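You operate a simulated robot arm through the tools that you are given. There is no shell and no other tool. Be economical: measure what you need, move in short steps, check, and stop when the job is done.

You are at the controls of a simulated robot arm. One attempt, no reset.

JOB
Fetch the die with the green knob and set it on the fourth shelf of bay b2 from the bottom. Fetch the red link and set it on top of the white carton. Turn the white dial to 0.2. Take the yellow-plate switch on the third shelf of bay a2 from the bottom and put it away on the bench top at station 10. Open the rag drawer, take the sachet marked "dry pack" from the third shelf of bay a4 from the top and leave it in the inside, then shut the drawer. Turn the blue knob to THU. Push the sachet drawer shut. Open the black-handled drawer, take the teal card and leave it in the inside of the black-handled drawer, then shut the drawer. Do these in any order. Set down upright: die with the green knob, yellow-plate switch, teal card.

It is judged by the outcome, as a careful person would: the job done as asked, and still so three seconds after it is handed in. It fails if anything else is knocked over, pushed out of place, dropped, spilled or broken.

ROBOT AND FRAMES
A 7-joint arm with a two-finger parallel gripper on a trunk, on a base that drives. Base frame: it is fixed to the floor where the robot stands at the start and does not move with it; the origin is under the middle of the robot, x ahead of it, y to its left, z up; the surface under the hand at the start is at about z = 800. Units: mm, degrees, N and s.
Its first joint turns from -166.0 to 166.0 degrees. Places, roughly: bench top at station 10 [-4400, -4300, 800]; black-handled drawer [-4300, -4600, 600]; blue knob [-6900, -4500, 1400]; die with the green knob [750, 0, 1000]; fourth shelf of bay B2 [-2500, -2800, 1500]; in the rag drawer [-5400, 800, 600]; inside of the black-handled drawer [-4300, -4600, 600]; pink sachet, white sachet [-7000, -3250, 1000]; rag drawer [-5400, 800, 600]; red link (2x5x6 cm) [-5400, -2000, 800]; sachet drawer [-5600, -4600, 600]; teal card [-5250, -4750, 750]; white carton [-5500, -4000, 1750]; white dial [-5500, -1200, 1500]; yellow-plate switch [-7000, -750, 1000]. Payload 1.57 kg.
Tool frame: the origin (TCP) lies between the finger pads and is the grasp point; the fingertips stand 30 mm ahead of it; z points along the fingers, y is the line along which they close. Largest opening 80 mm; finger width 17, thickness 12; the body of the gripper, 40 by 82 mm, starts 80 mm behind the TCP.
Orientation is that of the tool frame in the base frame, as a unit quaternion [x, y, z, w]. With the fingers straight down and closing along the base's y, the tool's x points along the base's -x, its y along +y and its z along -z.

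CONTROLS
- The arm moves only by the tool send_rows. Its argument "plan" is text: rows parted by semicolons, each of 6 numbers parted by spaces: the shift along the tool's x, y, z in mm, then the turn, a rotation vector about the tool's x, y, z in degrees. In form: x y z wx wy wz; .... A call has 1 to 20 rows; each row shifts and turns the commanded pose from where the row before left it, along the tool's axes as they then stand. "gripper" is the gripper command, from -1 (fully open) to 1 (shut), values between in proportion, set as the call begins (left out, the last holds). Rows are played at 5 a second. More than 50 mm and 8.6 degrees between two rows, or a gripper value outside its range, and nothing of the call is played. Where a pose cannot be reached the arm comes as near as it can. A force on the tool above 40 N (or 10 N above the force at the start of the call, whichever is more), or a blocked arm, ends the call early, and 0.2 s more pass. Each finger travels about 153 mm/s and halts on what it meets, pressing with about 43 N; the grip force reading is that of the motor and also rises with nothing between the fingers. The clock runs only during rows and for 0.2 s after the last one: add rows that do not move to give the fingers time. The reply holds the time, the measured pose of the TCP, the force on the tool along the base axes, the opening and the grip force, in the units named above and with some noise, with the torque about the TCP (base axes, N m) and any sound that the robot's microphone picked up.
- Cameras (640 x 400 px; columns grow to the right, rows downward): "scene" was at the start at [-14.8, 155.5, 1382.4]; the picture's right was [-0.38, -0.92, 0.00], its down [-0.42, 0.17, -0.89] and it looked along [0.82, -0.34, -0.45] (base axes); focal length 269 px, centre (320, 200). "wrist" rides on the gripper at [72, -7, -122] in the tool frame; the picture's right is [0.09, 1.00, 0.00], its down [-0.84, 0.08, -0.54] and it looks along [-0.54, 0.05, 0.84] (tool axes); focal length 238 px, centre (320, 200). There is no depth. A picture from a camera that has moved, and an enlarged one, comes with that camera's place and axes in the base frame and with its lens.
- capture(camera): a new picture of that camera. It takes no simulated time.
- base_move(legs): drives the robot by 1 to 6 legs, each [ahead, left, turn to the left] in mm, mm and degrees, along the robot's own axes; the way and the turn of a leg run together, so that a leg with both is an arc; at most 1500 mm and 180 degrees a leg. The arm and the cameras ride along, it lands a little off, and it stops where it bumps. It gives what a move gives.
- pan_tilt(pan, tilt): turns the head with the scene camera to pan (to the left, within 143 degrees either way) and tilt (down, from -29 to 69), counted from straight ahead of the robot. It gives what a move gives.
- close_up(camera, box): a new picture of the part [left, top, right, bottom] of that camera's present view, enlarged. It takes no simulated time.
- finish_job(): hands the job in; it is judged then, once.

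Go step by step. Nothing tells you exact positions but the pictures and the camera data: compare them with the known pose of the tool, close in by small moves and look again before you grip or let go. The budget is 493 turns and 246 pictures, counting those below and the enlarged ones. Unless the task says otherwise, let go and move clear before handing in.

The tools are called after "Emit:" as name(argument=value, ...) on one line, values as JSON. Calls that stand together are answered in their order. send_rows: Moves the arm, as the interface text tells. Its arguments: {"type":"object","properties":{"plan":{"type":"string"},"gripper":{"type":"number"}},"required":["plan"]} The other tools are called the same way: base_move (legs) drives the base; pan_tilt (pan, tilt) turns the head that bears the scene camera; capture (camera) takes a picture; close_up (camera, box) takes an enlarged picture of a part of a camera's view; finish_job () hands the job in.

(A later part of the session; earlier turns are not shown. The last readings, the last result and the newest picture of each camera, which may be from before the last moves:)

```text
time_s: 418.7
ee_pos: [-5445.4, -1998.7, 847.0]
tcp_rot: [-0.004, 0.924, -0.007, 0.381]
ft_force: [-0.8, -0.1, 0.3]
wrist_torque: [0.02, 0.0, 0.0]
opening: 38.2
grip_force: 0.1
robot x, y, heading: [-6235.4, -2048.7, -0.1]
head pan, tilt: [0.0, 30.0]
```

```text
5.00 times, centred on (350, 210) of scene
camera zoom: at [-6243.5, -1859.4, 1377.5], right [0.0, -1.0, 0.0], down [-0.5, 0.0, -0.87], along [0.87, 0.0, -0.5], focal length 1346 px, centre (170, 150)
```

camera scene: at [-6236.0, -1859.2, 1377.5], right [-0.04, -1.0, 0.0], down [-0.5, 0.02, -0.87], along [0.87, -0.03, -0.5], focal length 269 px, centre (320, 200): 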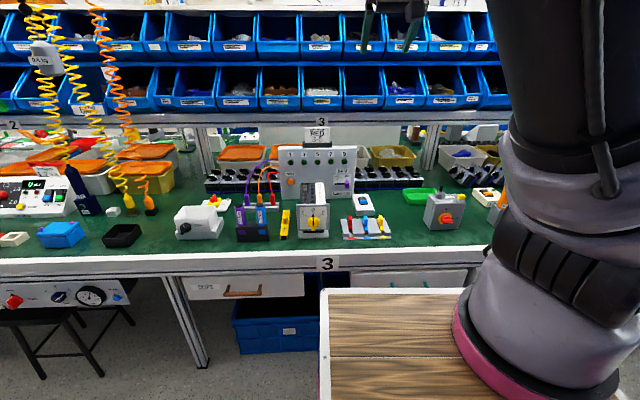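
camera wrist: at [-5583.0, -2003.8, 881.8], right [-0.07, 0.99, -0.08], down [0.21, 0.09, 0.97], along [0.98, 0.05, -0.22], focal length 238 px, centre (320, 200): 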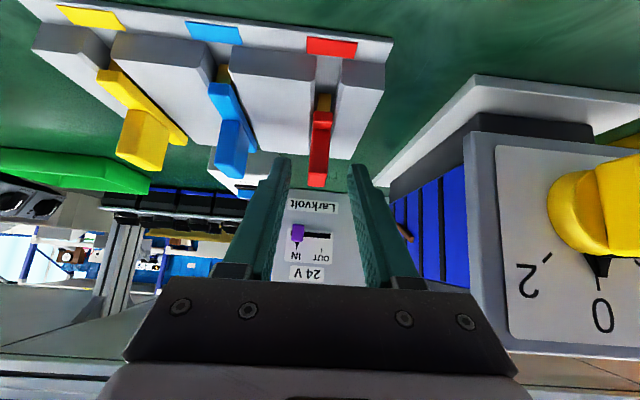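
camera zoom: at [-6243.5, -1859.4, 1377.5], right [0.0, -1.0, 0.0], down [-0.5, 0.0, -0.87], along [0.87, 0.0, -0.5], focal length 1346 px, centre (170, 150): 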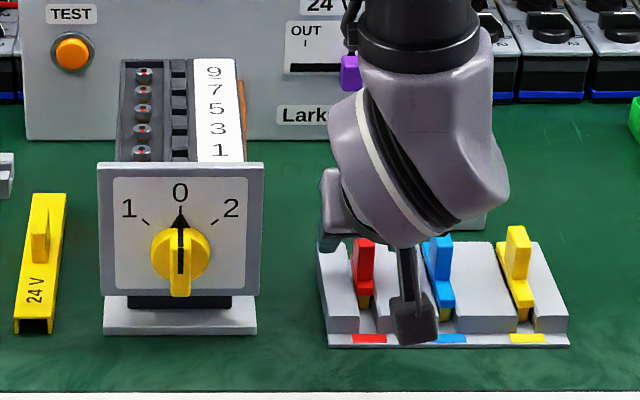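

The tab's upper part is between the pads. I lower 4 mm for a better hold and close.

Emit:
send_rows(plan="4 0 1 0 0 0; 0 0 0 0 0 0")

Emit:
send_rows(plan="0 0 0 0 0 0; 0 0 0 0 0 0; 0 0 0 0 0 0; 0 0 0 0 0 0", gripper=1)

Emit:
close_up(camera="wrist", box=[220, 60, 420, 220])

```text
time_s: 419.3
ee_pos: [-5448.5, -2000.2, 843.2]
tcp_rot: [-0.005, 0.924, -0.007, 0.382]
ft_force: [0.1, 0.5, 0.0]
wrist_torque: [0.01, -0.02, 0.0]
opening: 37.9
grip_force: 0.0
robot x, y, heading: [-6233.3, -2048.3, -0.0]
head pan, tilt: [0.0, 30.0]
```

```text
time_s: 420.3
ee_pos: [-5447.3, -1999.4, 844.0]
tcp_rot: [-0.004, 0.924, -0.007, 0.382]
ft_force: [-0.6, -0.9, -0.2]
wrist_torque: [-0.04, -0.03, -0.03]
opening: 10.5
grip_force: 28.6
robot x, y, heading: [-6234.2, -2049.4, 0.2]
head pan, tilt: [0.0, 30.0]
```

```text
2.50 times, centred on (320, 140) of wrist
camera zoom: at [-5585.6, -2003.9, 878.5], right [-0.07, 0.99, -0.08], down [0.21, 0.09, 0.97], along [0.98, 0.05, -0.22], focal length 596 px, centre (320, 350)
```

zoom: 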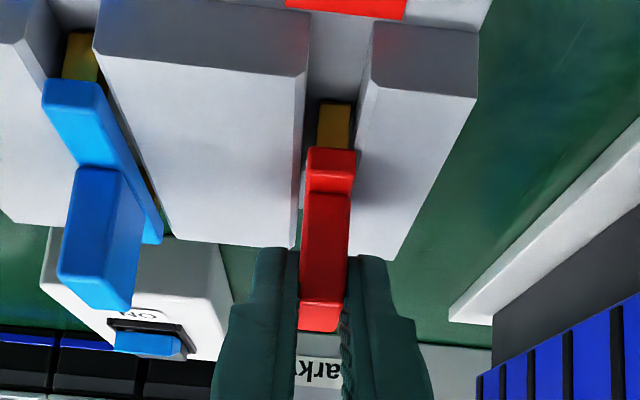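

Gripped at 10.5 mm. I lift straight up and check.

Emit:
send_rows(plan="-5 0 -5 0 0 0; -10 0 -10 0 0 0; -14 0 -14 0 0 0; -21 0 -21 0 0 0; -28 0 -28 0 0 0; 0 0 0 0 0 0")

Emit:
capture(camera="wrist")

Emit:
close_up(camera="scene", box=[280, 130, 420, 250])

```text
time_s: 421.7
ee_pos: [-5450.0, -1997.7, 954.4]
tcp_rot: [-0.005, 0.925, -0.008, 0.381]
ft_force: [-0.5, -0.2, -0.1]
wrist_torque: [0.01, 0.0, 0.0]
opening: 10.6
grip_force: 28.5
robot x, y, heading: [-6237.3, -2051.4, 0.2]
head pan, tilt: [0.0, 30.0]
```

```text
112 pictures are left
camera wrist: at [-5587.4, -2003.5, 990.2], right [-0.07, 0.99, -0.08], down [0.21, 0.09, 0.97], along [0.98, 0.05, -0.22], focal length 238 px, centre (320, 200)
```

wrist: 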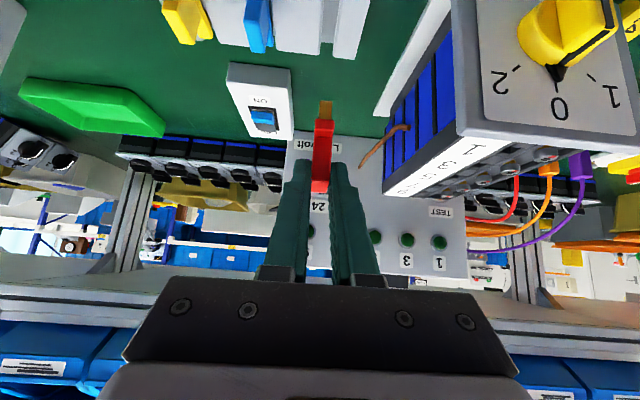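

```text
3.33 times, centred on (350, 190) of scene
camera zoom: at [-6243.3, -1859.4, 1377.5], right [0.0, -1.0, 0.0], down [-0.5, 0.0, -0.87], along [0.87, 0.0, -0.5], focal length 898 px, centre (220, 233)
```

zoom: 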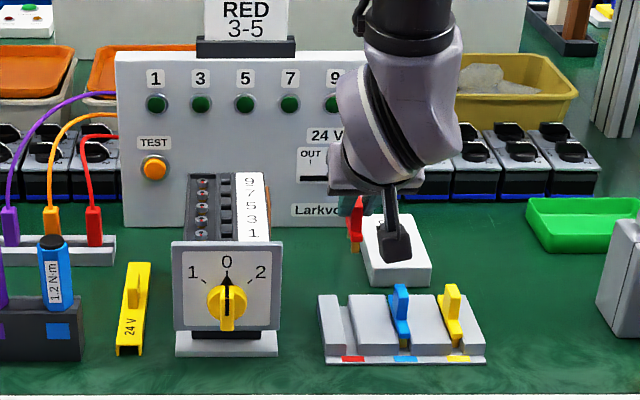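

The link is held. I back off, raise and retract the arm (an orange hanging scale is near [-5480, -3394]), and travel back towards the carton.

Emit:
base_move(legs=[[-120, 0, 0]])

Emit:
send_rows(plan="-34 0 -34 0 0 0; -34 0 -34 0 0 0; -34 0 -34 0 0 0; -34 0 -34 0 0 0; -34 0 -34 0 0 0; -34 0 -34 0 0 0; -34 0 -34 0 0 0; -34 0 -34 0 0 0; 30 0 -30 0 0 0; 30 0 -30 0 0 0; 30 0 -30 0 0 0; 0 0 0 0 0 0")

Emit:
base_move(legs=[[0, -1250, 0]])

Emit:
pan_tilt(pan=-20, tilt=-12)

Emit:
capture(camera="scene")

```text
time_s: 422.9
ee_pos: [-5571.2, -1998.0, 955.6]
tcp_rot: [-0.005, 0.924, -0.007, 0.381]
ft_force: [-0.5, 0.5, 0.4]
wrist_torque: [0.01, -0.02, 0.02]
opening: 10.5
grip_force: 28.5
robot x, y, heading: [-6355.0, -2050.8, -0.1]
head pan, tilt: [0.0, 30.0]
```

```text
time_s: 425.5
ee_pos: [-5697.8, -1990.5, 1338.1]
tcp_rot: [-0.005, 0.925, -0.007, 0.381]
ft_force: [-0.8, 0.9, -0.6]
wrist_torque: [-0.01, 0.03, -0.02]
opening: 10.4
grip_force: 28.3
robot x, y, heading: [-6354.1, -2048.9, 0.3]
head pan, tilt: [0.0, 30.0]
```

```text
time_s: 431.9
ee_pos: [-5694.5, -3245.8, 1339.1]
tcp_rot: [-0.008, 0.924, -0.006, 0.382]
ft_force: [0.3, 0.1, -0.4]
wrist_torque: [-0.01, 0.01, -0.03]
opening: 10.7
grip_force: 28.3
robot x, y, heading: [-6351.7, -3308.4, 0.2]
head pan, tilt: [0.0, 30.0]
```

```text
time_s: 432.9
ee_pos: [-5694.4, -3245.9, 1339.3]
tcp_rot: [-0.007, 0.924, -0.006, 0.381]
ft_force: [0.1, 0.3, -1.3]
wrist_torque: [-0.04, -0.02, -0.02]
opening: 10.9
grip_force: 28.6
robot x, y, heading: [-6353.1, -3307.5, 0.2]
head pan, tilt: [-20.0, -12.0]
```

```text
110 pictures are left
camera scene: at [-6374.8, -3145.9, 1443.9], right [-0.34, -0.94, 0.0], down [0.19, -0.07, -0.98], along [0.92, -0.33, 0.21], focal length 269 px, centre (320, 200)
```

scene: 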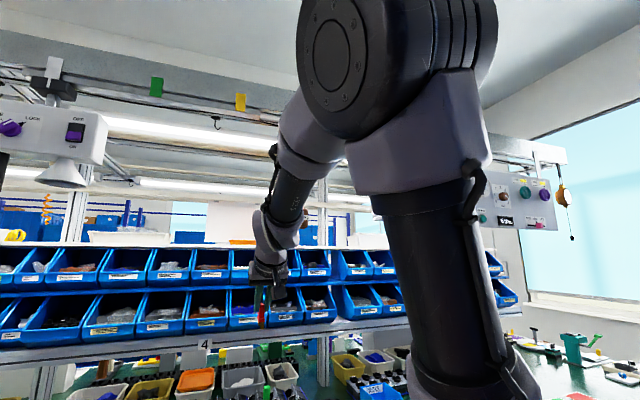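

I go further so the carton is left of the arm and in view.

Emit:
base_move(legs=[[0, -830, 0]])

Emit:
pan_tilt(pan=10, tilt=-12)

Emit:
capture(camera="scene")

Emit:
close_up(camera="scene", box=[280, 80, 440, 220])

```text
time_s: 437.4
ee_pos: [-5695.5, -4083.0, 1339.3]
tcp_rot: [-0.003, 0.924, -0.008, 0.382]
ft_force: [-0.1, -0.3, -0.2]
wrist_torque: [0.02, -0.01, 0.03]
opening: 10.6
grip_force: 28.7
robot x, y, heading: [-6351.5, -4137.1, -0.2]
head pan, tilt: [-20.0, -12.0]
```

```text
time_s: 438.3
ee_pos: [-5694.9, -4082.0, 1337.3]
tcp_rot: [-0.003, 0.924, -0.008, 0.382]
ft_force: [0.4, 0.5, 0.6]
wrist_torque: [0.04, 0.0, 0.04]
opening: 10.6
grip_force: 28.1
robot x, y, heading: [-6353.5, -4137.7, -0.1]
head pan, tilt: [10.0, -12.0]
```

```text
109 pictures are left
camera scene: at [-6369.8, -3933.6, 1444.0], right [0.17, -0.99, 0.0], down [0.2, 0.04, -0.98], along [0.96, 0.16, 0.21], focal length 269 px, centre (320, 200)
```

scene: 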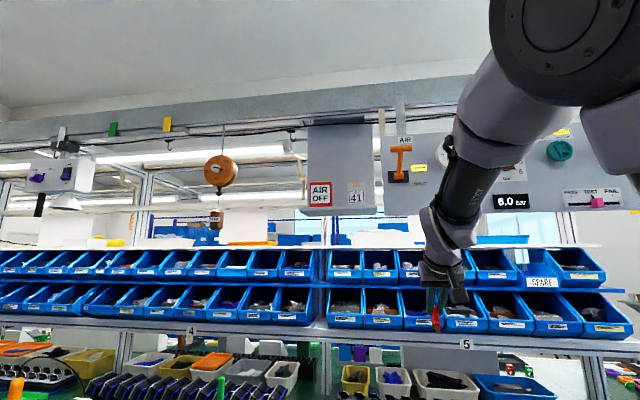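

```text
2.86 times, centred on (360, 150) of scene
camera zoom: at [-6369.8, -3933.6, 1444.0], right [0.17, -0.99, 0.0], down [0.2, 0.04, -0.98], along [0.96, 0.16, 0.21], focal length 769 px, centre (206, 343)
```

zoom: 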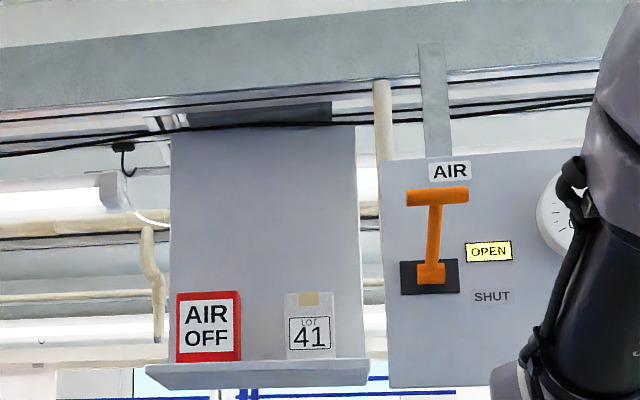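

The carton is at about [-5473, -3911], its top near z = 1692. I line up with it and raise the arm in front of it.

Emit:
base_move(legs=[[0, 171, 0], [60, 0, 0]])

Emit:
send_rows(plan="-34 0 -34 0 0 0; -34 0 -34 0 0 0; -34 0 -34 0 0 0; -34 0 -34 0 0 0; -34 0 -34 0 0 0; -34 0 -34 0 0 0; -34 0 -34 0 0 0; -34 0 -34 0 0 0; -34 0 -34 0 0 0; 0 0 0 0 0 0")

Emit:
capture(camera="wrist")

Emit:
capture(camera="scene")

```text
time_s: 440.4
ee_pos: [-5634.0, -3910.6, 1338.4]
tcp_rot: [-0.002, 0.924, -0.007, 0.382]
ft_force: [0.4, -0.1, 0.7]
wrist_torque: [0.03, 0.03, 0.02]
opening: 10.5
grip_force: 28.4
robot x, y, heading: [-6291.6, -3960.9, -0.3]
head pan, tilt: [10.0, -12.0]
```

```text
time_s: 442.6
ee_pos: [-5630.9, -3902.0, 1770.5]
tcp_rot: [-0.003, 0.925, -0.008, 0.381]
ft_force: [0.8, -0.3, -0.5]
wrist_torque: [0.0, 0.08, -0.03]
opening: 10.5
grip_force: 28.1
robot x, y, heading: [-6291.8, -3966.0, -0.3]
head pan, tilt: [10.0, -12.0]
```

```text
107 pictures are left
camera wrist: at [-5768.7, -3905.8, 1806.7], right [-0.06, 0.99, -0.08], down [0.21, 0.09, 0.97], along [0.98, 0.04, -0.22], focal length 238 px, centre (320, 200)
```

wrist: 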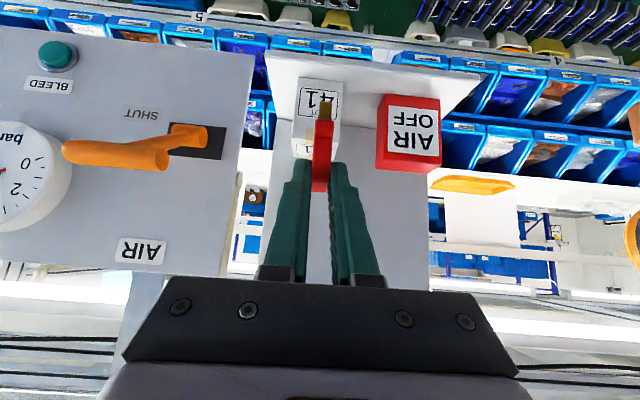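

```text
106 pictures are left
camera scene: at [-6307.4, -3760.2, 1444.0], right [0.17, -0.99, 0.0], down [0.2, 0.04, -0.98], along [0.96, 0.17, 0.21], focal length 269 px, centre (320, 200)
```

scene: 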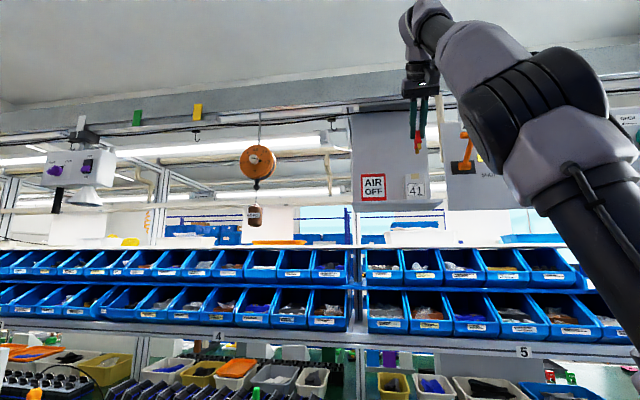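

Emit:
close_up(camera="wrist", box=[240, 40, 440, 200])

Emit:
close_up(camera="scene", box=[340, 80, 480, 220])

```text
2.50 times, centred on (340, 120) of wrist
camera zoom: at [-5768.7, -3905.8, 1806.7], right [-0.06, 0.99, -0.08], down [0.21, 0.09, 0.97], along [0.98, 0.04, -0.22], focal length 596 px, centre (270, 400)
```

zoom: 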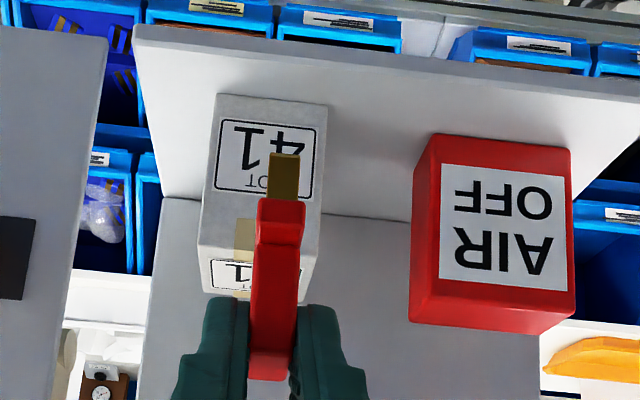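

```text
2.86 times, centred on (410, 150) of scene
camera zoom: at [-6307.4, -3760.2, 1444.0], right [0.17, -0.99, 0.0], down [0.2, 0.04, -0.98], along [0.96, 0.17, 0.21], focal length 769 px, centre (63, 343)
```

zoom: 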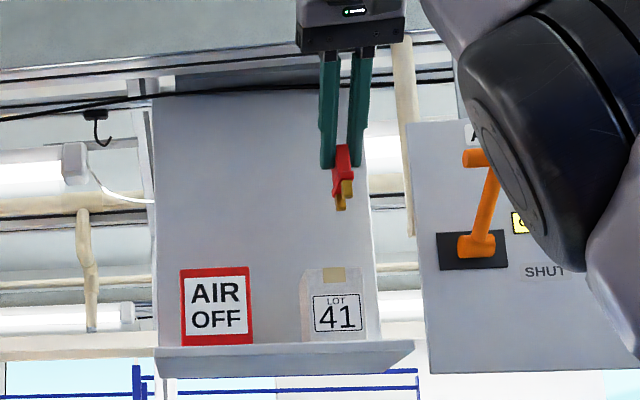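

The carton's distance needs a better measure. I lower the hand 45 mm and compare the views.

Emit:
send_rows(plan="16 0 16 0 0 0; 16 0 16 0 0 0; 0 0 0 0 0 0")

Emit:
close_up(camera="wrist", box=[240, 40, 440, 200])

```text
time_s: 443.4
ee_pos: [-5632.5, -3904.9, 1724.3]
tcp_rot: [-0.002, 0.924, -0.008, 0.381]
ft_force: [-0.6, -0.8, 0.4]
wrist_torque: [0.02, 0.0, 0.03]
opening: 10.5
grip_force: 29.0
robot x, y, heading: [-6287.8, -3966.4, -0.4]
head pan, tilt: [10.0, -12.0]
```

```text
2.50 times, centred on (340, 120) of wrist
camera zoom: at [-5770.1, -3907.8, 1760.5], right [-0.06, 0.99, -0.08], down [0.21, 0.09, 0.97], along [0.98, 0.04, -0.22], focal length 596 px, centre (270, 400)
```

zoom: 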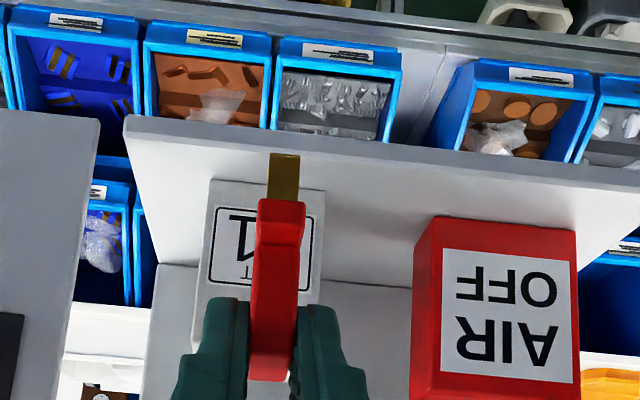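

The carton's top works out at z = 1677, x from -5508 to -5456 and y of about -3907. The link's bottom hangs about 42 mm below the TCP. I move over the carton with a small clearance.

Emit:
send_rows(plan="-30.2 0 22.8 0 0 0; -30.2 0 22.8 0 0 0; -30.2 0 22.8 0 0 0; -30.2 0 22.8 0 0 0; 0 0 0 0 0 0")

Emit:
close_up(camera="wrist", box=[240, 60, 440, 220])

Emit:
close_up(camera="scene", box=[340, 80, 480, 220])

```text
time_s: 444.6
ee_pos: [-5512.6, -3904.2, 1731.6]
tcp_rot: [-0.003, 0.924, -0.008, 0.382]
ft_force: [0.1, 0.9, -0.3]
wrist_torque: [-0.04, 0.01, -0.02]
opening: 10.6
grip_force: 28.7
out of reach, approached as far as the arm can: row 3, 4
robot x, y, heading: [-6290.9, -3966.0, -0.3]
head pan, tilt: [10.0, -12.0]
```

```text
2.50 times, centred on (340, 140) of wrist
camera zoom: at [-5649.0, -3909.4, 1766.5], right [-0.06, 0.99, -0.08], down [0.21, 0.09, 0.97], along [0.98, 0.05, -0.22], focal length 596 px, centre (270, 350)
```

zoom: 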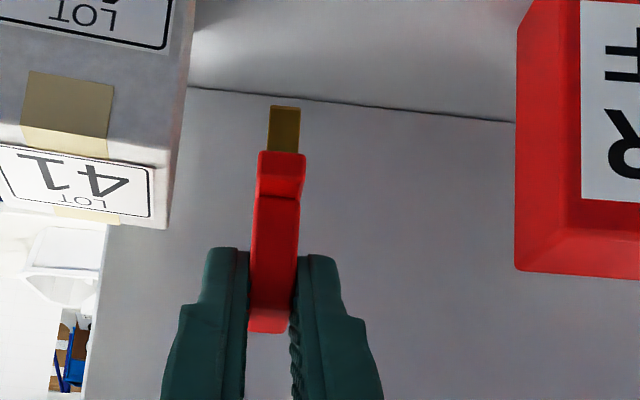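

```text
2.86 times, centred on (410, 150) of scene
camera zoom: at [-6308.2, -3760.1, 1444.0], right [0.17, -0.99, 0.0], down [0.2, 0.03, -0.98], along [0.96, 0.16, 0.21], focal length 769 px, centre (63, 343)
```

zoom: 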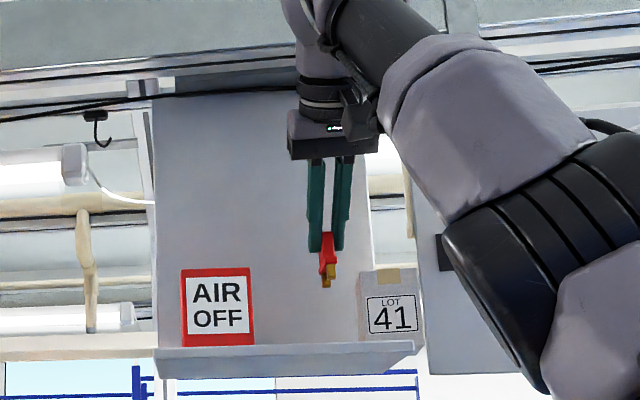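

The carton has been shifted sideways on its shelf, probably by the link brushing it. I pull straight back and look carefully before doing anything else.

Emit:
send_rows(plan="-10 0 -10 0 0 0; -10 0 -10 0 0 0; 20 0 -20 0 0 0; 30 0 -30 0 0 0; 30 0 -30 0 0 0; 20 0 -20 0 0 0; 0 0 0 0 0 0")

Emit:
capture(camera="wrist")

Emit:
close_up(camera="scene", box=[340, 80, 480, 220])

```text
time_s: 446.2
ee_pos: [-5652.6, -3906.1, 1730.6]
tcp_rot: [-0.002, 0.924, -0.008, 0.382]
ft_force: [-0.4, 1.0, -0.1]
wrist_torque: [0.03, -0.02, 0.0]
opening: 10.4
grip_force: 28.7
out of reach, approached as far as the arm can: row 1, 2
robot x, y, heading: [-6290.4, -3965.3, -0.2]
head pan, tilt: [10.0, -12.0]
```

```text
100 pictures are left
camera wrist: at [-5790.6, -3909.0, 1766.8], right [-0.06, 0.99, -0.08], down [0.21, 0.09, 0.97], along [0.98, 0.04, -0.22], focal length 238 px, centre (320, 200)
```

wrist: 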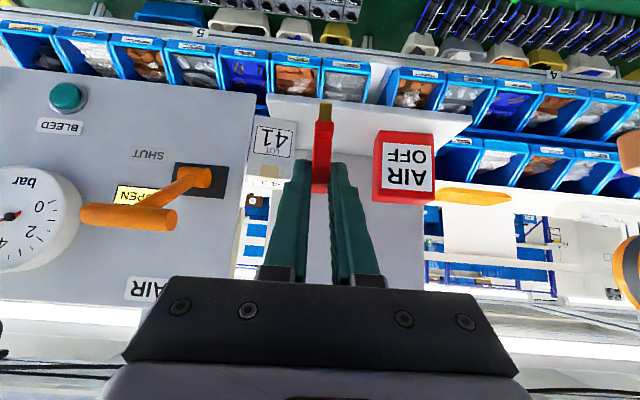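

```text
2.86 times, centred on (410, 150) of scene
camera zoom: at [-6308.0, -3760.4, 1444.0], right [0.17, -0.99, 0.0], down [0.2, 0.04, -0.98], along [0.96, 0.16, 0.21], focal length 769 px, centre (63, 343)
```

zoom: 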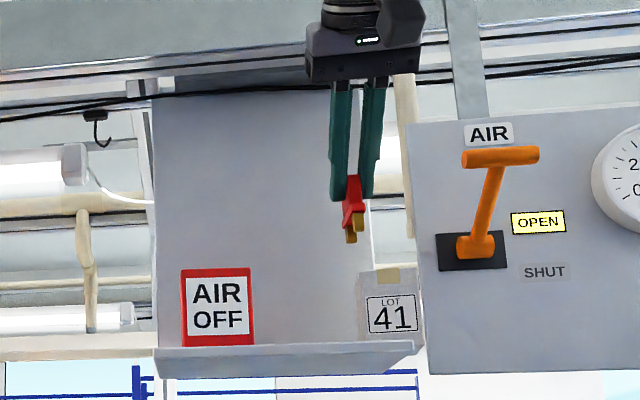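

Emit:
close_up(camera="wrist", box=[200, 70, 400, 230])

Emit:
close_up(camera="scene", box=[440, 160, 500, 220])

```text
2.50 times, centred on (300, 150) of wrist
camera zoom: at [-5790.6, -3909.0, 1766.8], right [-0.06, 0.99, -0.08], down [0.21, 0.09, 0.97], along [0.98, 0.04, -0.22], focal length 596 px, centre (370, 325)
```

zoom: 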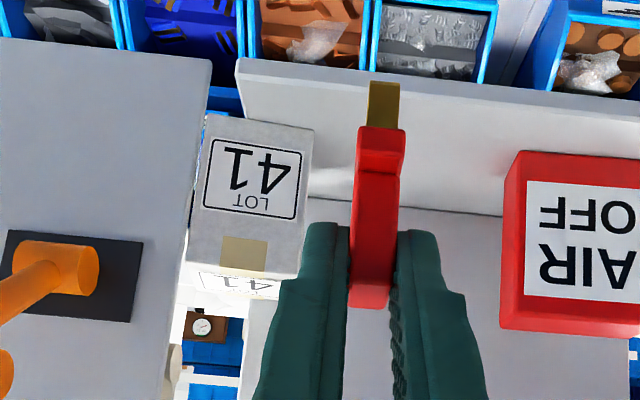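

```text
6.67 times, centred on (470, 190) of scene
camera zoom: at [-6308.0, -3760.4, 1444.0], right [0.17, -0.99, 0.0], down [0.2, 0.04, -0.98], along [0.96, 0.16, 0.21], focal length 1795 px, centre (-680, 267)
```

zoom: 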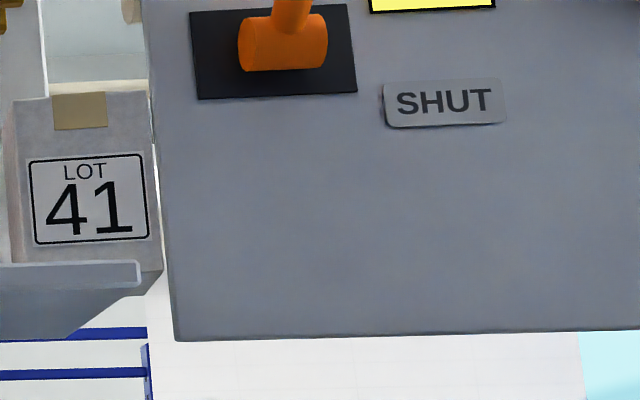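

The carton now overhangs the right end of its shelf, so I must put it back before loading it. I need a free bench spot to park the link, and look down.

Emit:
pan_tilt(pan=5, tilt=30)

Emit:
capture(camera="scene")

```text
time_s: 447.3
ee_pos: [-5653.1, -3903.9, 1732.2]
tcp_rot: [-0.003, 0.924, -0.007, 0.382]
ft_force: [-0.6, -0.4, -0.8]
wrist_torque: [0.0, -0.02, 0.02]
opening: 10.4
grip_force: 28.5
robot x, y, heading: [-6290.9, -3962.9, -0.3]
head pan, tilt: [5.0, 30.0]
```

```text
96 pictures are left
camera scene: at [-6299.6, -3766.9, 1377.6], right [0.08, -1.0, 0.0], down [-0.5, -0.04, -0.87], along [0.86, 0.07, -0.5], focal length 269 px, centre (320, 200)
```

scene: 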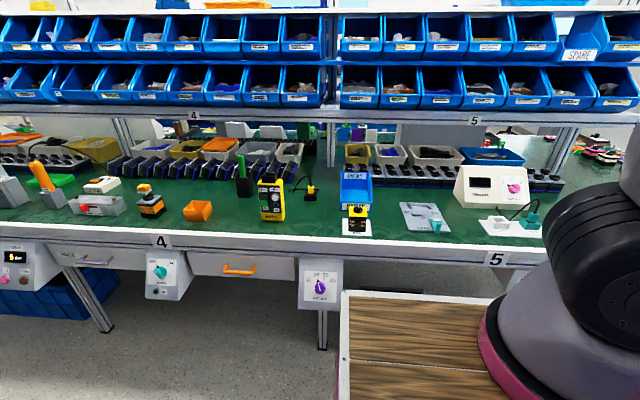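

There's a clear bench spot at about [-5480, -3664]. I move across and come down in front of the bench.

Emit:
base_move(legs=[[0, 240, 0]])

Emit:
send_rows(plan="34.6 0 34.6 0 0 0; 34.6 0 34.6 0 0 0; 34.6 0 34.6 0 0 0; 34.6 0 34.6 0 0 0; 34.6 0 34.6 0 0 0; 34.6 0 34.6 0 0 0; 34.6 0 34.6 0 0 0; 34.6 0 34.6 0 0 0; 34.6 0 34.6 0 0 0; 34.6 0 34.6 0 0 0; 34.6 0 34.6 0 0 0; 34.6 0 34.6 0 0 0; 34.6 0 34.6 0 0 0; 34.6 0 34.6 0 0 0; 34.6 0 34.6 0 0 0; 0 0 0 0 0 0")

Emit:
capture(camera="wrist")

```text
time_s: 449.0
ee_pos: [-5652.0, -3663.4, 1730.2]
tcp_rot: [-0.003, 0.924, -0.008, 0.382]
ft_force: [0.1, 0.3, -0.6]
wrist_torque: [-0.01, -0.01, 0.01]
opening: 10.7
grip_force: 28.6
robot x, y, heading: [-6290.7, -3728.2, 0.1]
head pan, tilt: [5.0, 30.0]
```

```text
time_s: 452.4
ee_pos: [-5638.3, -3667.2, 997.6]
tcp_rot: [-0.002, 0.924, -0.008, 0.382]
ft_force: [-0.3, 0.7, -0.8]
wrist_torque: [0.01, 0.01, 0.02]
opening: 10.6
grip_force: 28.5
out of reach, approached as far as the arm can: row 13, 14
robot x, y, heading: [-6291.2, -3728.0, -0.0]
head pan, tilt: [5.0, 30.0]
```

```text
95 pictures are left
camera wrist: at [-5775.9, -3671.6, 1034.0], right [-0.07, 0.99, -0.08], down [0.21, 0.09, 0.97], along [0.98, 0.05, -0.21], focal length 238 px, centre (320, 200)
```

wrist: 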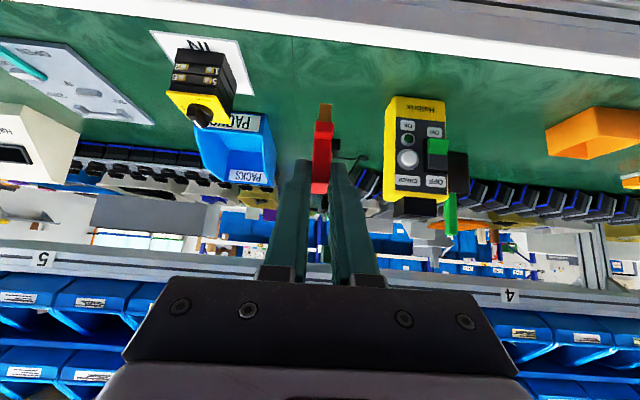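

Emit:
send_rows(plan="-1.8 0 35.8 0 0 0; -1.8 0 35.8 0 0 0; -1.8 0 35.8 0 0 0; -1.8 0 35.8 0 0 0; -1.8 0 35.8 0 0 0; 0 0 0 0 0 0")

Emit:
capture(camera="wrist")

Emit:
close_up(camera="scene", box=[230, 140, 400, 260])

```text
time_s: 453.8
ee_pos: [-5507.1, -3669.6, 879.4]
tcp_rot: [-0.003, 0.924, -0.008, 0.381]
ft_force: [0.3, -0.1, 0.1]
wrist_torque: [0.01, -0.02, 0.0]
opening: 10.7
grip_force: 28.3
robot x, y, heading: [-6287.8, -3726.2, -0.2]
head pan, tilt: [5.0, 30.0]
```

```text
94 pictures are left
camera wrist: at [-5644.3, -3673.8, 914.4], right [-0.07, 0.99, -0.08], down [0.21, 0.09, 0.97], along [0.98, 0.05, -0.22], focal length 238 px, centre (320, 200)
```

wrist: 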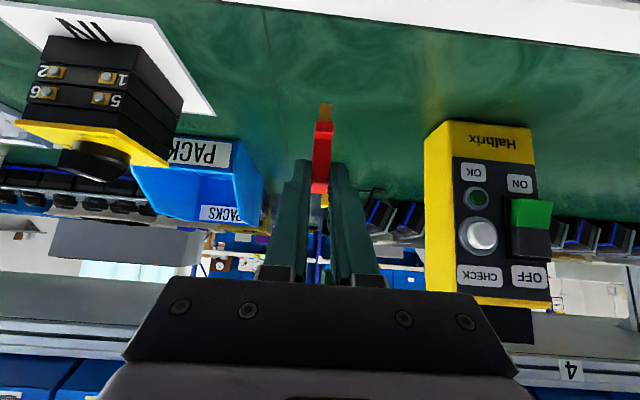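

```text
3.33 times, centred on (315, 200) of scene
camera zoom: at [-6298.8, -3527.2, 1377.5], right [0.08, -1.0, 0.0], down [-0.5, -0.04, -0.87], along [0.86, 0.07, -0.5], focal length 898 px, centre (337, 200)
```

zoom: 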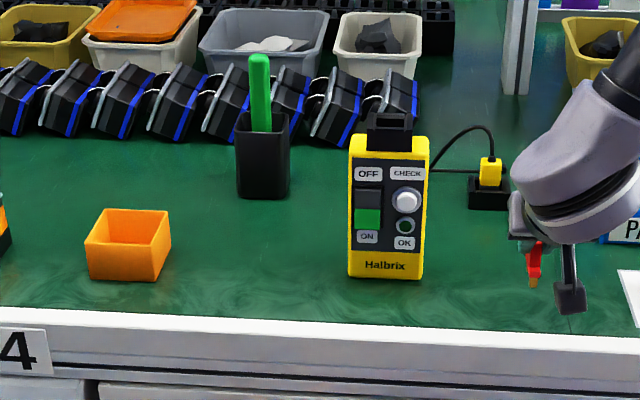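

A free area. I lower until the link touches the bench.

Emit:
send_rows(plan="4 0 4 0 0 0; 4 0 4 0 0 0; 3 0 3 0 0 0; 2 0 2 0 0 0; 2 0 2 0 0 0; 0 0 0 0 0 0")

Emit:
send_rows(plan="2 0 2 0 0 0; 2 0 2 0 0 0; 2 0 2 0 0 0; 2 0 2 0 0 0; 2 0 2 0 0 0; 2 0 2 0 0 0; 2 0 2 0 0 0; 2 0 2 0 0 0; 0 0 0 0 0 0")

Emit:
close_up(camera="wrist", box=[220, 60, 420, 220])

```text
time_s: 455.2
ee_pos: [-5507.5, -3669.6, 878.8]
tcp_rot: [-0.003, 0.924, -0.008, 0.382]
ft_force: [-0.7, 0.6, -1.2]
wrist_torque: [-0.01, 0.05, 0.0]
opening: 10.8
grip_force: 28.3
out of reach, approached as far as the arm can: row 1, 2, 3, 5
robot x, y, heading: [-6291.5, -3727.1, 0.0]
head pan, tilt: [5.0, 30.0]
```

```text
time_s: 457.2
ee_pos: [-5507.4, -3668.4, 876.0]
tcp_rot: [-0.003, 0.925, -0.008, 0.38]
ft_force: [0.0, 0.9, -0.3]
wrist_torque: [0.0, 0.01, -0.01]
opening: 10.7
grip_force: 29.0
out of reach, approached as far as the arm can: row 2, 4, 6, 8
robot x, y, heading: [-6291.1, -3724.5, -0.4]
head pan, tilt: [5.0, 30.0]
```

```text
2.50 times, centred on (320, 140) of wrist
camera zoom: at [-5643.8, -3673.2, 912.3], right [-0.06, 0.99, -0.08], down [0.21, 0.09, 0.97], along [0.97, 0.04, -0.22], focal length 596 px, centre (320, 350)
```

zoom: 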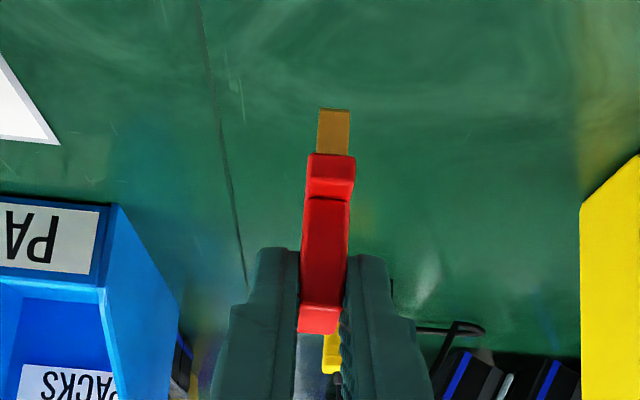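

The arm is at some joint limit in this posture. I back the base 80 mm and reach further out instead.

Emit:
base_move(legs=[[-80, 0, 0]])

Emit:
send_rows(plan="-17 0 17 0 0 0; -17 0 17 0 0 0; -17 0 17 0 0 0; 5 0 5 0 0 0; 4 0 4 0 0 0; 2 0 2 0 0 0; 0 0 0 0 0 0")

```text
time_s: 458.3
ee_pos: [-5586.2, -3666.9, 875.9]
tcp_rot: [-0.002, 0.925, -0.01, 0.38]
ft_force: [-0.3, 0.1, 0.0]
wrist_torque: [-0.02, 0.02, -0.02]
opening: 10.8
grip_force: 28.5
robot x, y, heading: [-6367.6, -3725.3, -0.1]
head pan, tilt: [5.0, 30.0]
```

```text
time_s: 459.9
ee_pos: [-5513.6, -3667.3, 860.5]
tcp_rot: [-0.003, 0.925, -0.009, 0.38]
ft_force: [0.2, 0.5, -1.2]
wrist_torque: [0.03, -0.02, -0.01]
opening: 10.9
grip_force: 28.6
robot x, y, heading: [-6369.4, -3727.0, -0.0]
head pan, tilt: [5.0, 30.0]
```

Good, that reaches. I creep down to contact.

Emit:
send_rows(plan="2 0 2 0 0 0; 2 0 2 0 0 0; 2 0 2 0 0 0; 2 0 2 0 0 0; 0 0 0 0 0 0")

Emit:
send_rows(plan="1.4 0 1.4 0 0 0; 1.4 0 1.4 0 0 0; 1.4 0 1.4 0 0 0; 1.4 0 1.4 0 0 0; 0 0 0 0 0 0")

Emit:
close_up(camera="wrist", box=[220, 60, 420, 220])

```text
time_s: 461.1
ee_pos: [-5513.5, -3668.1, 849.3]
tcp_rot: [-0.003, 0.925, -0.009, 0.38]
ft_force: [0.5, 0.3, -0.3]
wrist_torque: [-0.01, -0.03, 0.01]
opening: 11.0
grip_force: 28.1
robot x, y, heading: [-6366.6, -3726.6, 0.0]
head pan, tilt: [5.0, 30.0]
```

```text
time_s: 462.3
ee_pos: [-5514.2, -3668.3, 841.3]
tcp_rot: [-0.003, 0.925, -0.009, 0.38]
ft_force: [-0.2, 0.2, -0.3]
wrist_torque: [-0.01, 0.0, 0.02]
opening: 10.7
grip_force: 28.5
robot x, y, heading: [-6368.4, -3723.3, 0.1]
head pan, tilt: [5.0, 30.0]
```

```text
2.50 times, centred on (320, 140) of wrist
camera zoom: at [-5651.3, -3673.1, 877.5], right [-0.07, 0.99, -0.08], down [0.21, 0.1, 0.97], along [0.97, 0.05, -0.22], focal length 596 px, centre (320, 350)
```

zoom: 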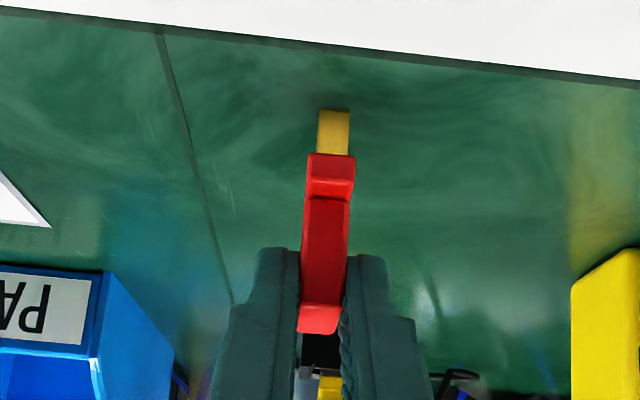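

Emit:
send_rows(plan="1.4 0 1.4 0 0 0; 1.4 0 1.4 0 0 0; 1.4 0 1.4 0 0 0; 1.4 0 1.4 0 0 0; 0 0 0 0 0 0")

Emit:
send_rows(plan="1.4 0 1.4 0 0 0; 1.4 0 1.4 0 0 0; 1.4 0 1.4 0 0 0; 0 0 0 0 0 0")

```text
time_s: 463.5
ee_pos: [-5512.6, -3667.0, 835.1]
tcp_rot: [-0.003, 0.924, -0.009, 0.382]
ft_force: [4.7, 0.5, 22.8]
wrist_torque: [0.09, -0.51, 0.04]
opening: 10.8
grip_force: 28.9
robot x, y, heading: [-6372.6, -3725.1, -0.0]
head pan, tilt: [5.0, 30.0]
```

```text
time_s: 464.5
ee_pos: [-5514.5, -3668.1, 829.4]
tcp_rot: [-0.003, 0.924, -0.008, 0.382]
ft_force: [1.8, -1.4, 37.9]
wrist_torque: [-0.02, -0.43, -0.01]
opening: 10.7
grip_force: 28.8
robot x, y, heading: [-6372.2, -3723.9, 0.1]
head pan, tilt: [5.0, 30.0]
```

The link is on the bench. I release and withdraw.

Emit:
send_rows(plan="-1.5 0 -1.5 0 0 0; 0 0 0 0 0 0; 0 0 0 0 0 0", gripper=0.2)

Emit:
send_rows(plan="0 0 -10 0 0 0; 0 0 -30 0 0 0; 0 0 -40 0 0 0; 0 0 -40 0 0 0; 0 0 -30 0 0 0; 0 0 0 0 0 0")

Emit:
capture(camera="wrist")

```text
time_s: 465.3
ee_pos: [-5514.8, -3669.3, 828.6]
tcp_rot: [-0.003, 0.925, -0.009, 0.38]
ft_force: [1.0, -0.6, 0.0]
wrist_torque: [0.01, 0.01, -0.04]
opening: 32.1
grip_force: 0.0
robot x, y, heading: [-6369.1, -3727.3, -0.1]
head pan, tilt: [5.0, 30.0]
```

```text
time_s: 466.7
ee_pos: [-5620.6, -3667.0, 937.0]
tcp_rot: [-0.003, 0.925, -0.009, 0.381]
ft_force: [0.1, 0.2, 0.2]
wrist_torque: [-0.03, 0.0, -0.01]
opening: 31.9
grip_force: 0.0
robot x, y, heading: [-6367.5, -3723.4, -0.4]
head pan, tilt: [5.0, 30.0]
```

```text
90 pictures are left
camera wrist: at [-5757.2, -3671.6, 972.0], right [-0.07, 0.99, -0.08], down [0.21, 0.1, 0.97], along [0.97, 0.05, -0.22], focal length 238 px, centre (320, 200)
```

wrist: 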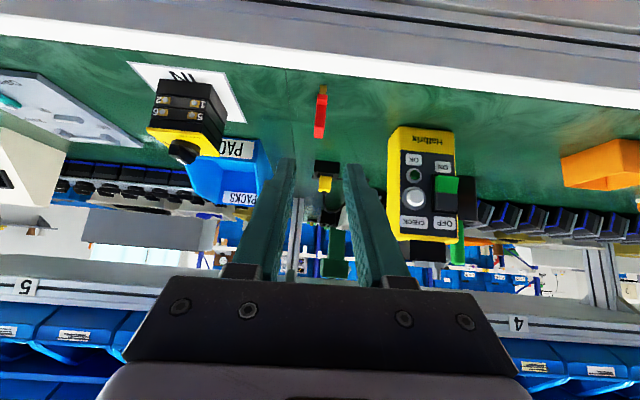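

The link is parked standing on the bench. Now I set the tool straight down with the fingers closing along x, to grip the carton front-to-back from above, and test the reach at height.

Emit:
send_rows(plan="-34 0 -34 0 0 0; -34 0 -34 0 0 0; -34 0 -34 0 0 0; -34 0 -34 0 0 0; -34 0 -34 0 0 0; -34 0 -34 0 0 0; -34 0 -34 0 0 0; -34 0 -34 0 0 0; 0 0 0 0 7.5 0; 0 0 0 0 7.5 0; 0 0 0 0 7.5 0; 0 0 0 0 7.5 0; 0 0 0 0 7.5 0; 0 0 0 0 7.5 0; 0 0 0 0 0 0", gripper=-1)

Emit:
send_rows(plan="0 0 0 0 0 8; 0 0 0 0 0 8; 0 0 0 0 0 8; 0 0 0 0 0 8; 0 0 0 0 0 8; 0 0 0 0 0 8; 0 0 0 0 0 8; 0 0 0 0 0 8; 0 0 0 0 0 8; 0 0 0 0 0 8; 0 0 0 0 0 8; 0 0 0 0 0 2; 0 0 -45 0 0 0; 0 0 -45 0 0 0; 0 0 -45 0 0 0; 0 0 -45 0 0 0; 0 0 -45 0 0 0; 0 0 -45 0 0 0; 0 0 -45 0 0 0; 0 0 0 0 0 0")

```text
time_s: 469.9
ee_pos: [-5620.1, -3659.2, 1319.9]
tcp_rot: [0.0, 1.0, -0.008, -0.003]
ft_force: [-0.2, 0.0, 0.4]
wrist_torque: [0.02, -0.05, -0.01]
opening: 80.0
grip_force: 0.1
robot x, y, heading: [-6371.5, -3727.2, 0.1]
head pan, tilt: [5.0, 30.0]
```

```text
time_s: 474.1
ee_pos: [-5615.9, -3657.4, 1545.6]
tcp_rot: [0.707, 0.707, -0.007, 0.005]
ft_force: [-0.3, 0.3, 0.0]
wrist_torque: [0.0, 0.03, -0.03]
opening: 80.1
grip_force: 0.0
out of reach, approached as far as the arm can: row 18, 19
robot x, y, heading: [-6369.9, -3727.1, -0.0]
head pan, tilt: [5.0, 30.0]
```

Tool-down can't reach that high, and there's no gap on the carton's right for a finger. So I'll go back to the 45-degree tool, press a fingertip lightly on the carton's supported left part, and drag it back along the shelf.

Emit:
send_rows(plan="0 0 0 0 0 -8; 0 0 0 0 0 -8; 0 0 0 0 0 -8; 0 0 0 0 0 -8; 0 0 0 0 0 -8; 0 0 0 0 0 -8; 0 0 0 0 0 -8; 0 0 0 0 0 -8; 0 0 0 0 0 -8; 0 0 0 0 0 -8; 0 0 0 0 0 -8; 0 0 0 0 0 -2; 0 0 0 0 -7.5 0; 0 0 0 0 -7.5 0; 0 0 0 0 -7.5 0; 0 0 0 0 -7.5 0; 0 0 0 0 -7.5 0; 0 0 0 0 -7.5 0; 0 0 0 0 0 0", gripper=1)

Emit:
send_rows(plan="20 0 -20 0 0 0; 20 0 -20 0 0 0; -33 0 -33 0 0 0; -33 0 -33 0 0 0; -33 0 -33 0 0 0; -33 0 -33 0 0 0; -33 0 -33 0 0 0; 0 0 0 0 0 0")

Emit:
base_move(legs=[[0, -293, 0]])

Emit:
capture(camera="wrist")

```text
time_s: 478.1
ee_pos: [-5616.2, -3656.6, 1544.4]
tcp_rot: [-0.004, 0.925, -0.008, 0.381]
ft_force: [-0.2, 0.0, 0.0]
wrist_torque: [0.04, -0.02, -0.01]
opening: 0.0
grip_force: 21.3
robot x, y, heading: [-6366.9, -3723.5, -0.0]
head pan, tilt: [5.0, 30.0]
```

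```text
time_s: 479.9
ee_pos: [-5673.1, -3651.2, 1765.0]
tcp_rot: [-0.004, 0.925, -0.008, 0.38]
ft_force: [-0.2, 0.2, 0.1]
wrist_torque: [0.02, -0.01, -0.01]
opening: 0.1
grip_force: 21.1
out of reach, approached as far as the arm can: row 7
robot x, y, heading: [-6369.6, -3724.6, -0.2]
head pan, tilt: [5.0, 30.0]
```

```text
time_s: 481.9
ee_pos: [-5672.9, -3955.1, 1764.1]
tcp_rot: [-0.002, 0.925, -0.009, 0.381]
ft_force: [0.3, 0.4, -0.2]
wrist_torque: [-0.04, 0.0, 0.03]
opening: 0.0
grip_force: 20.6
robot x, y, heading: [-6370.3, -4026.9, -0.4]
head pan, tilt: [5.0, 30.0]
```

```text
89 pictures are left
camera wrist: at [-5810.7, -3959.7, 1801.8], right [-0.06, 0.99, -0.08], down [0.21, 0.09, 0.97], along [0.98, 0.04, -0.22], focal length 238 px, centre (320, 200)
```

wrist: 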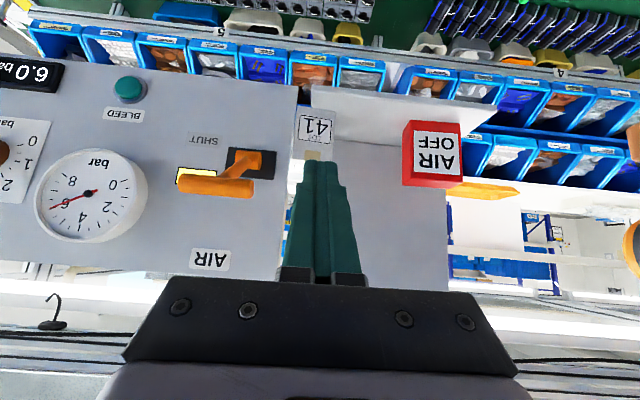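

I drive in above the carton with the closed fingers at y of about -3948.

Emit:
base_move(legs=[[120, 7, 0.3]])

Emit:
base_move(legs=[[75, 0, 0]])

Emit:
close_up(camera="wrist", box=[220, 60, 420, 220])

```text
time_s: 483.2
ee_pos: [-5553.8, -3947.3, 1766.3]
tcp_rot: [-0.004, 0.925, -0.008, 0.381]
ft_force: [0.4, -1.6, 0.4]
wrist_torque: [0.01, -0.01, 0.0]
opening: 0.1
grip_force: 21.8
robot x, y, heading: [-6249.8, -4020.9, -0.4]
head pan, tilt: [5.0, 30.0]
```

```text
time_s: 484.2
ee_pos: [-5476.9, -3947.6, 1766.3]
tcp_rot: [-0.003, 0.924, -0.009, 0.382]
ft_force: [0.3, -1.0, -0.1]
wrist_torque: [0.02, -0.01, 0.01]
opening: 0.1
grip_force: 21.0
robot x, y, heading: [-6177.5, -4020.6, -0.1]
head pan, tilt: [5.0, 30.0]
```

```text
2.50 times, centred on (320, 140) of wrist
camera zoom: at [-5614.0, -3951.5, 1801.9], right [-0.07, 0.99, -0.08], down [0.21, 0.1, 0.97], along [0.97, 0.05, -0.22], focal length 596 px, centre (320, 350)
```

zoom: 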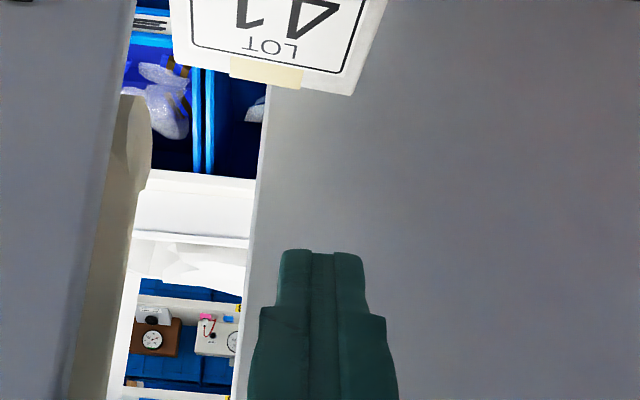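

The carton's top appears at about z = 1678. I lower 45 mm and then creep to a light press.

Emit:
send_rows(plan="8 0 8 0 0 0; 8 0 8 0 0 0; 8 0 8 0 0 0; 8 0 8 0 0 0; 0 0 0 0 0 0")

Emit:
send_rows(plan="1.4 0 1.4 0 0 0; 1.4 0 1.4 0 0 0; 1.4 0 1.4 0 0 0; 0 0 0 0 0 0")

Emit:
close_up(camera="wrist", box=[220, 60, 420, 220])

```text
time_s: 485.4
ee_pos: [-5477.1, -3946.0, 1721.3]
tcp_rot: [-0.003, 0.924, -0.008, 0.381]
ft_force: [-0.8, -0.9, -0.5]
wrist_torque: [-0.02, -0.01, 0.03]
opening: 0.0
grip_force: 21.5
robot x, y, heading: [-6172.2, -4017.8, -0.2]
head pan, tilt: [5.0, 30.0]
```

```text
time_s: 486.4
ee_pos: [-5477.1, -3948.0, 1714.7]
tcp_rot: [-0.003, 0.925, -0.008, 0.38]
ft_force: [0.3, -0.8, 0.1]
wrist_torque: [0.02, 0.01, 0.04]
opening: 0.0
grip_force: 21.5
robot x, y, heading: [-6175.1, -4021.0, -0.1]
head pan, tilt: [5.0, 30.0]
```

```text
2.50 times, centred on (320, 140) of wrist
camera zoom: at [-5614.4, -3951.7, 1750.2], right [-0.07, 0.99, -0.08], down [0.21, 0.09, 0.97], along [0.97, 0.05, -0.22], focal length 596 px, centre (320, 350)
```

zoom: 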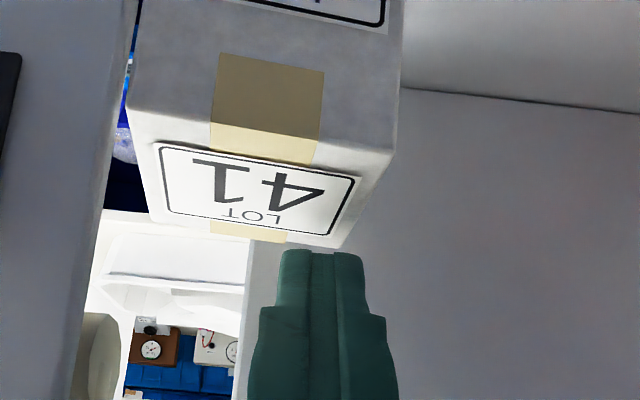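

The finger is near the carton's back edge, so I shift 20 mm back to its middle and creep down to contact.

Emit:
send_rows(plan="7 0 -7 0 0 0; 7 0 -7 0 0 0; 0 0 0 0 0 0")

Emit:
send_rows(plan="1 0 1 0 0 0; 1 0 1 0 0 0; 1 0 1 0 0 0; 0 0 0 0 0 0")

Emit:
send_rows(plan="1 0 1 0 0 0; 1 0 1 0 0 0; 0 0 0 0 0 0")

```text
time_s: 487.2
ee_pos: [-5496.1, -3947.0, 1715.3]
tcp_rot: [-0.004, 0.925, -0.009, 0.381]
ft_force: [-0.6, 0.0, 0.2]
wrist_torque: [-0.05, 0.01, -0.01]
opening: 0.1
grip_force: 21.1
robot x, y, heading: [-6172.9, -4015.9, -0.1]
head pan, tilt: [5.0, 30.0]
```

```text
time_s: 488.2
ee_pos: [-5497.1, -3946.8, 1711.3]
tcp_rot: [-0.003, 0.924, -0.008, 0.381]
ft_force: [-0.7, 0.5, -0.5]
wrist_torque: [-0.01, 0.01, 0.05]
opening: 0.0
grip_force: 21.2
robot x, y, heading: [-6176.2, -4023.4, -0.3]
head pan, tilt: [5.0, 30.0]
```

```text
time_s: 489.0
ee_pos: [-5496.1, -3946.0, 1710.1]
tcp_rot: [-0.004, 0.924, -0.009, 0.382]
ft_force: [5.2, 2.0, 17.5]
wrist_torque: [0.07, -0.39, 0.03]
opening: 0.0
grip_force: 21.5
robot x, y, heading: [-6172.7, -4020.6, -0.0]
head pan, tilt: [5.0, 30.0]
```

Contact at about 17 N. I drag gently to the left.

Emit:
send_rows(plan="0 2 0 0 0 0; 0 3 0 0 0 0; 0 3 0 0 0 0; 0 3 0 0 0 0; 0 3 0 0 0 0; 0 3 0 0 0 0; 0 3 0 0 0 0; 0 0 0 0 0 0")

Emit:
close_up(camera="wrist", box=[220, 60, 420, 220])

```text
time_s: 490.3
ee_pos: [-5497.2, -3935.1, 1710.5]
tcp_rot: [-0.003, 0.923, -0.009, 0.384]
ft_force: [0.8, -0.7, 5.7]
wrist_torque: [-0.01, -0.17, 0.03]
opening: 0.3
grip_force: 21.0
robot x, y, heading: [-6171.2, -4020.9, -0.1]
head pan, tilt: [5.0, 30.0]
stopped in row 6: the force on the tool passed its limit at 41 N (the readings are from after the stop); the commanded pose is now the measured one
```

```text
2.50 times, centred on (320, 140) of wrist
camera zoom: at [-5634.7, -3939.5, 1745.0], right [-0.06, 0.99, -0.08], down [0.21, 0.1, 0.97], along [0.98, 0.04, -0.21], focal length 596 px, centre (320, 350)
```

zoom: 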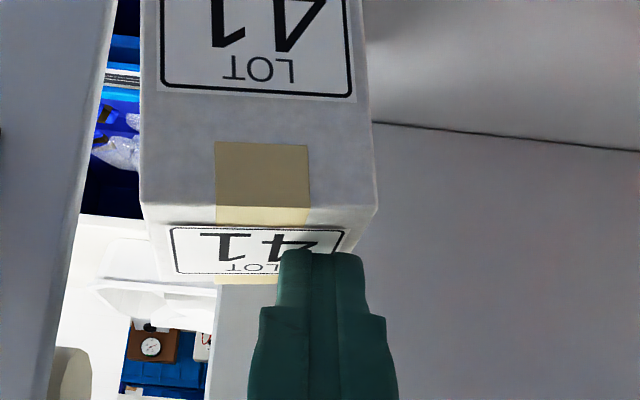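

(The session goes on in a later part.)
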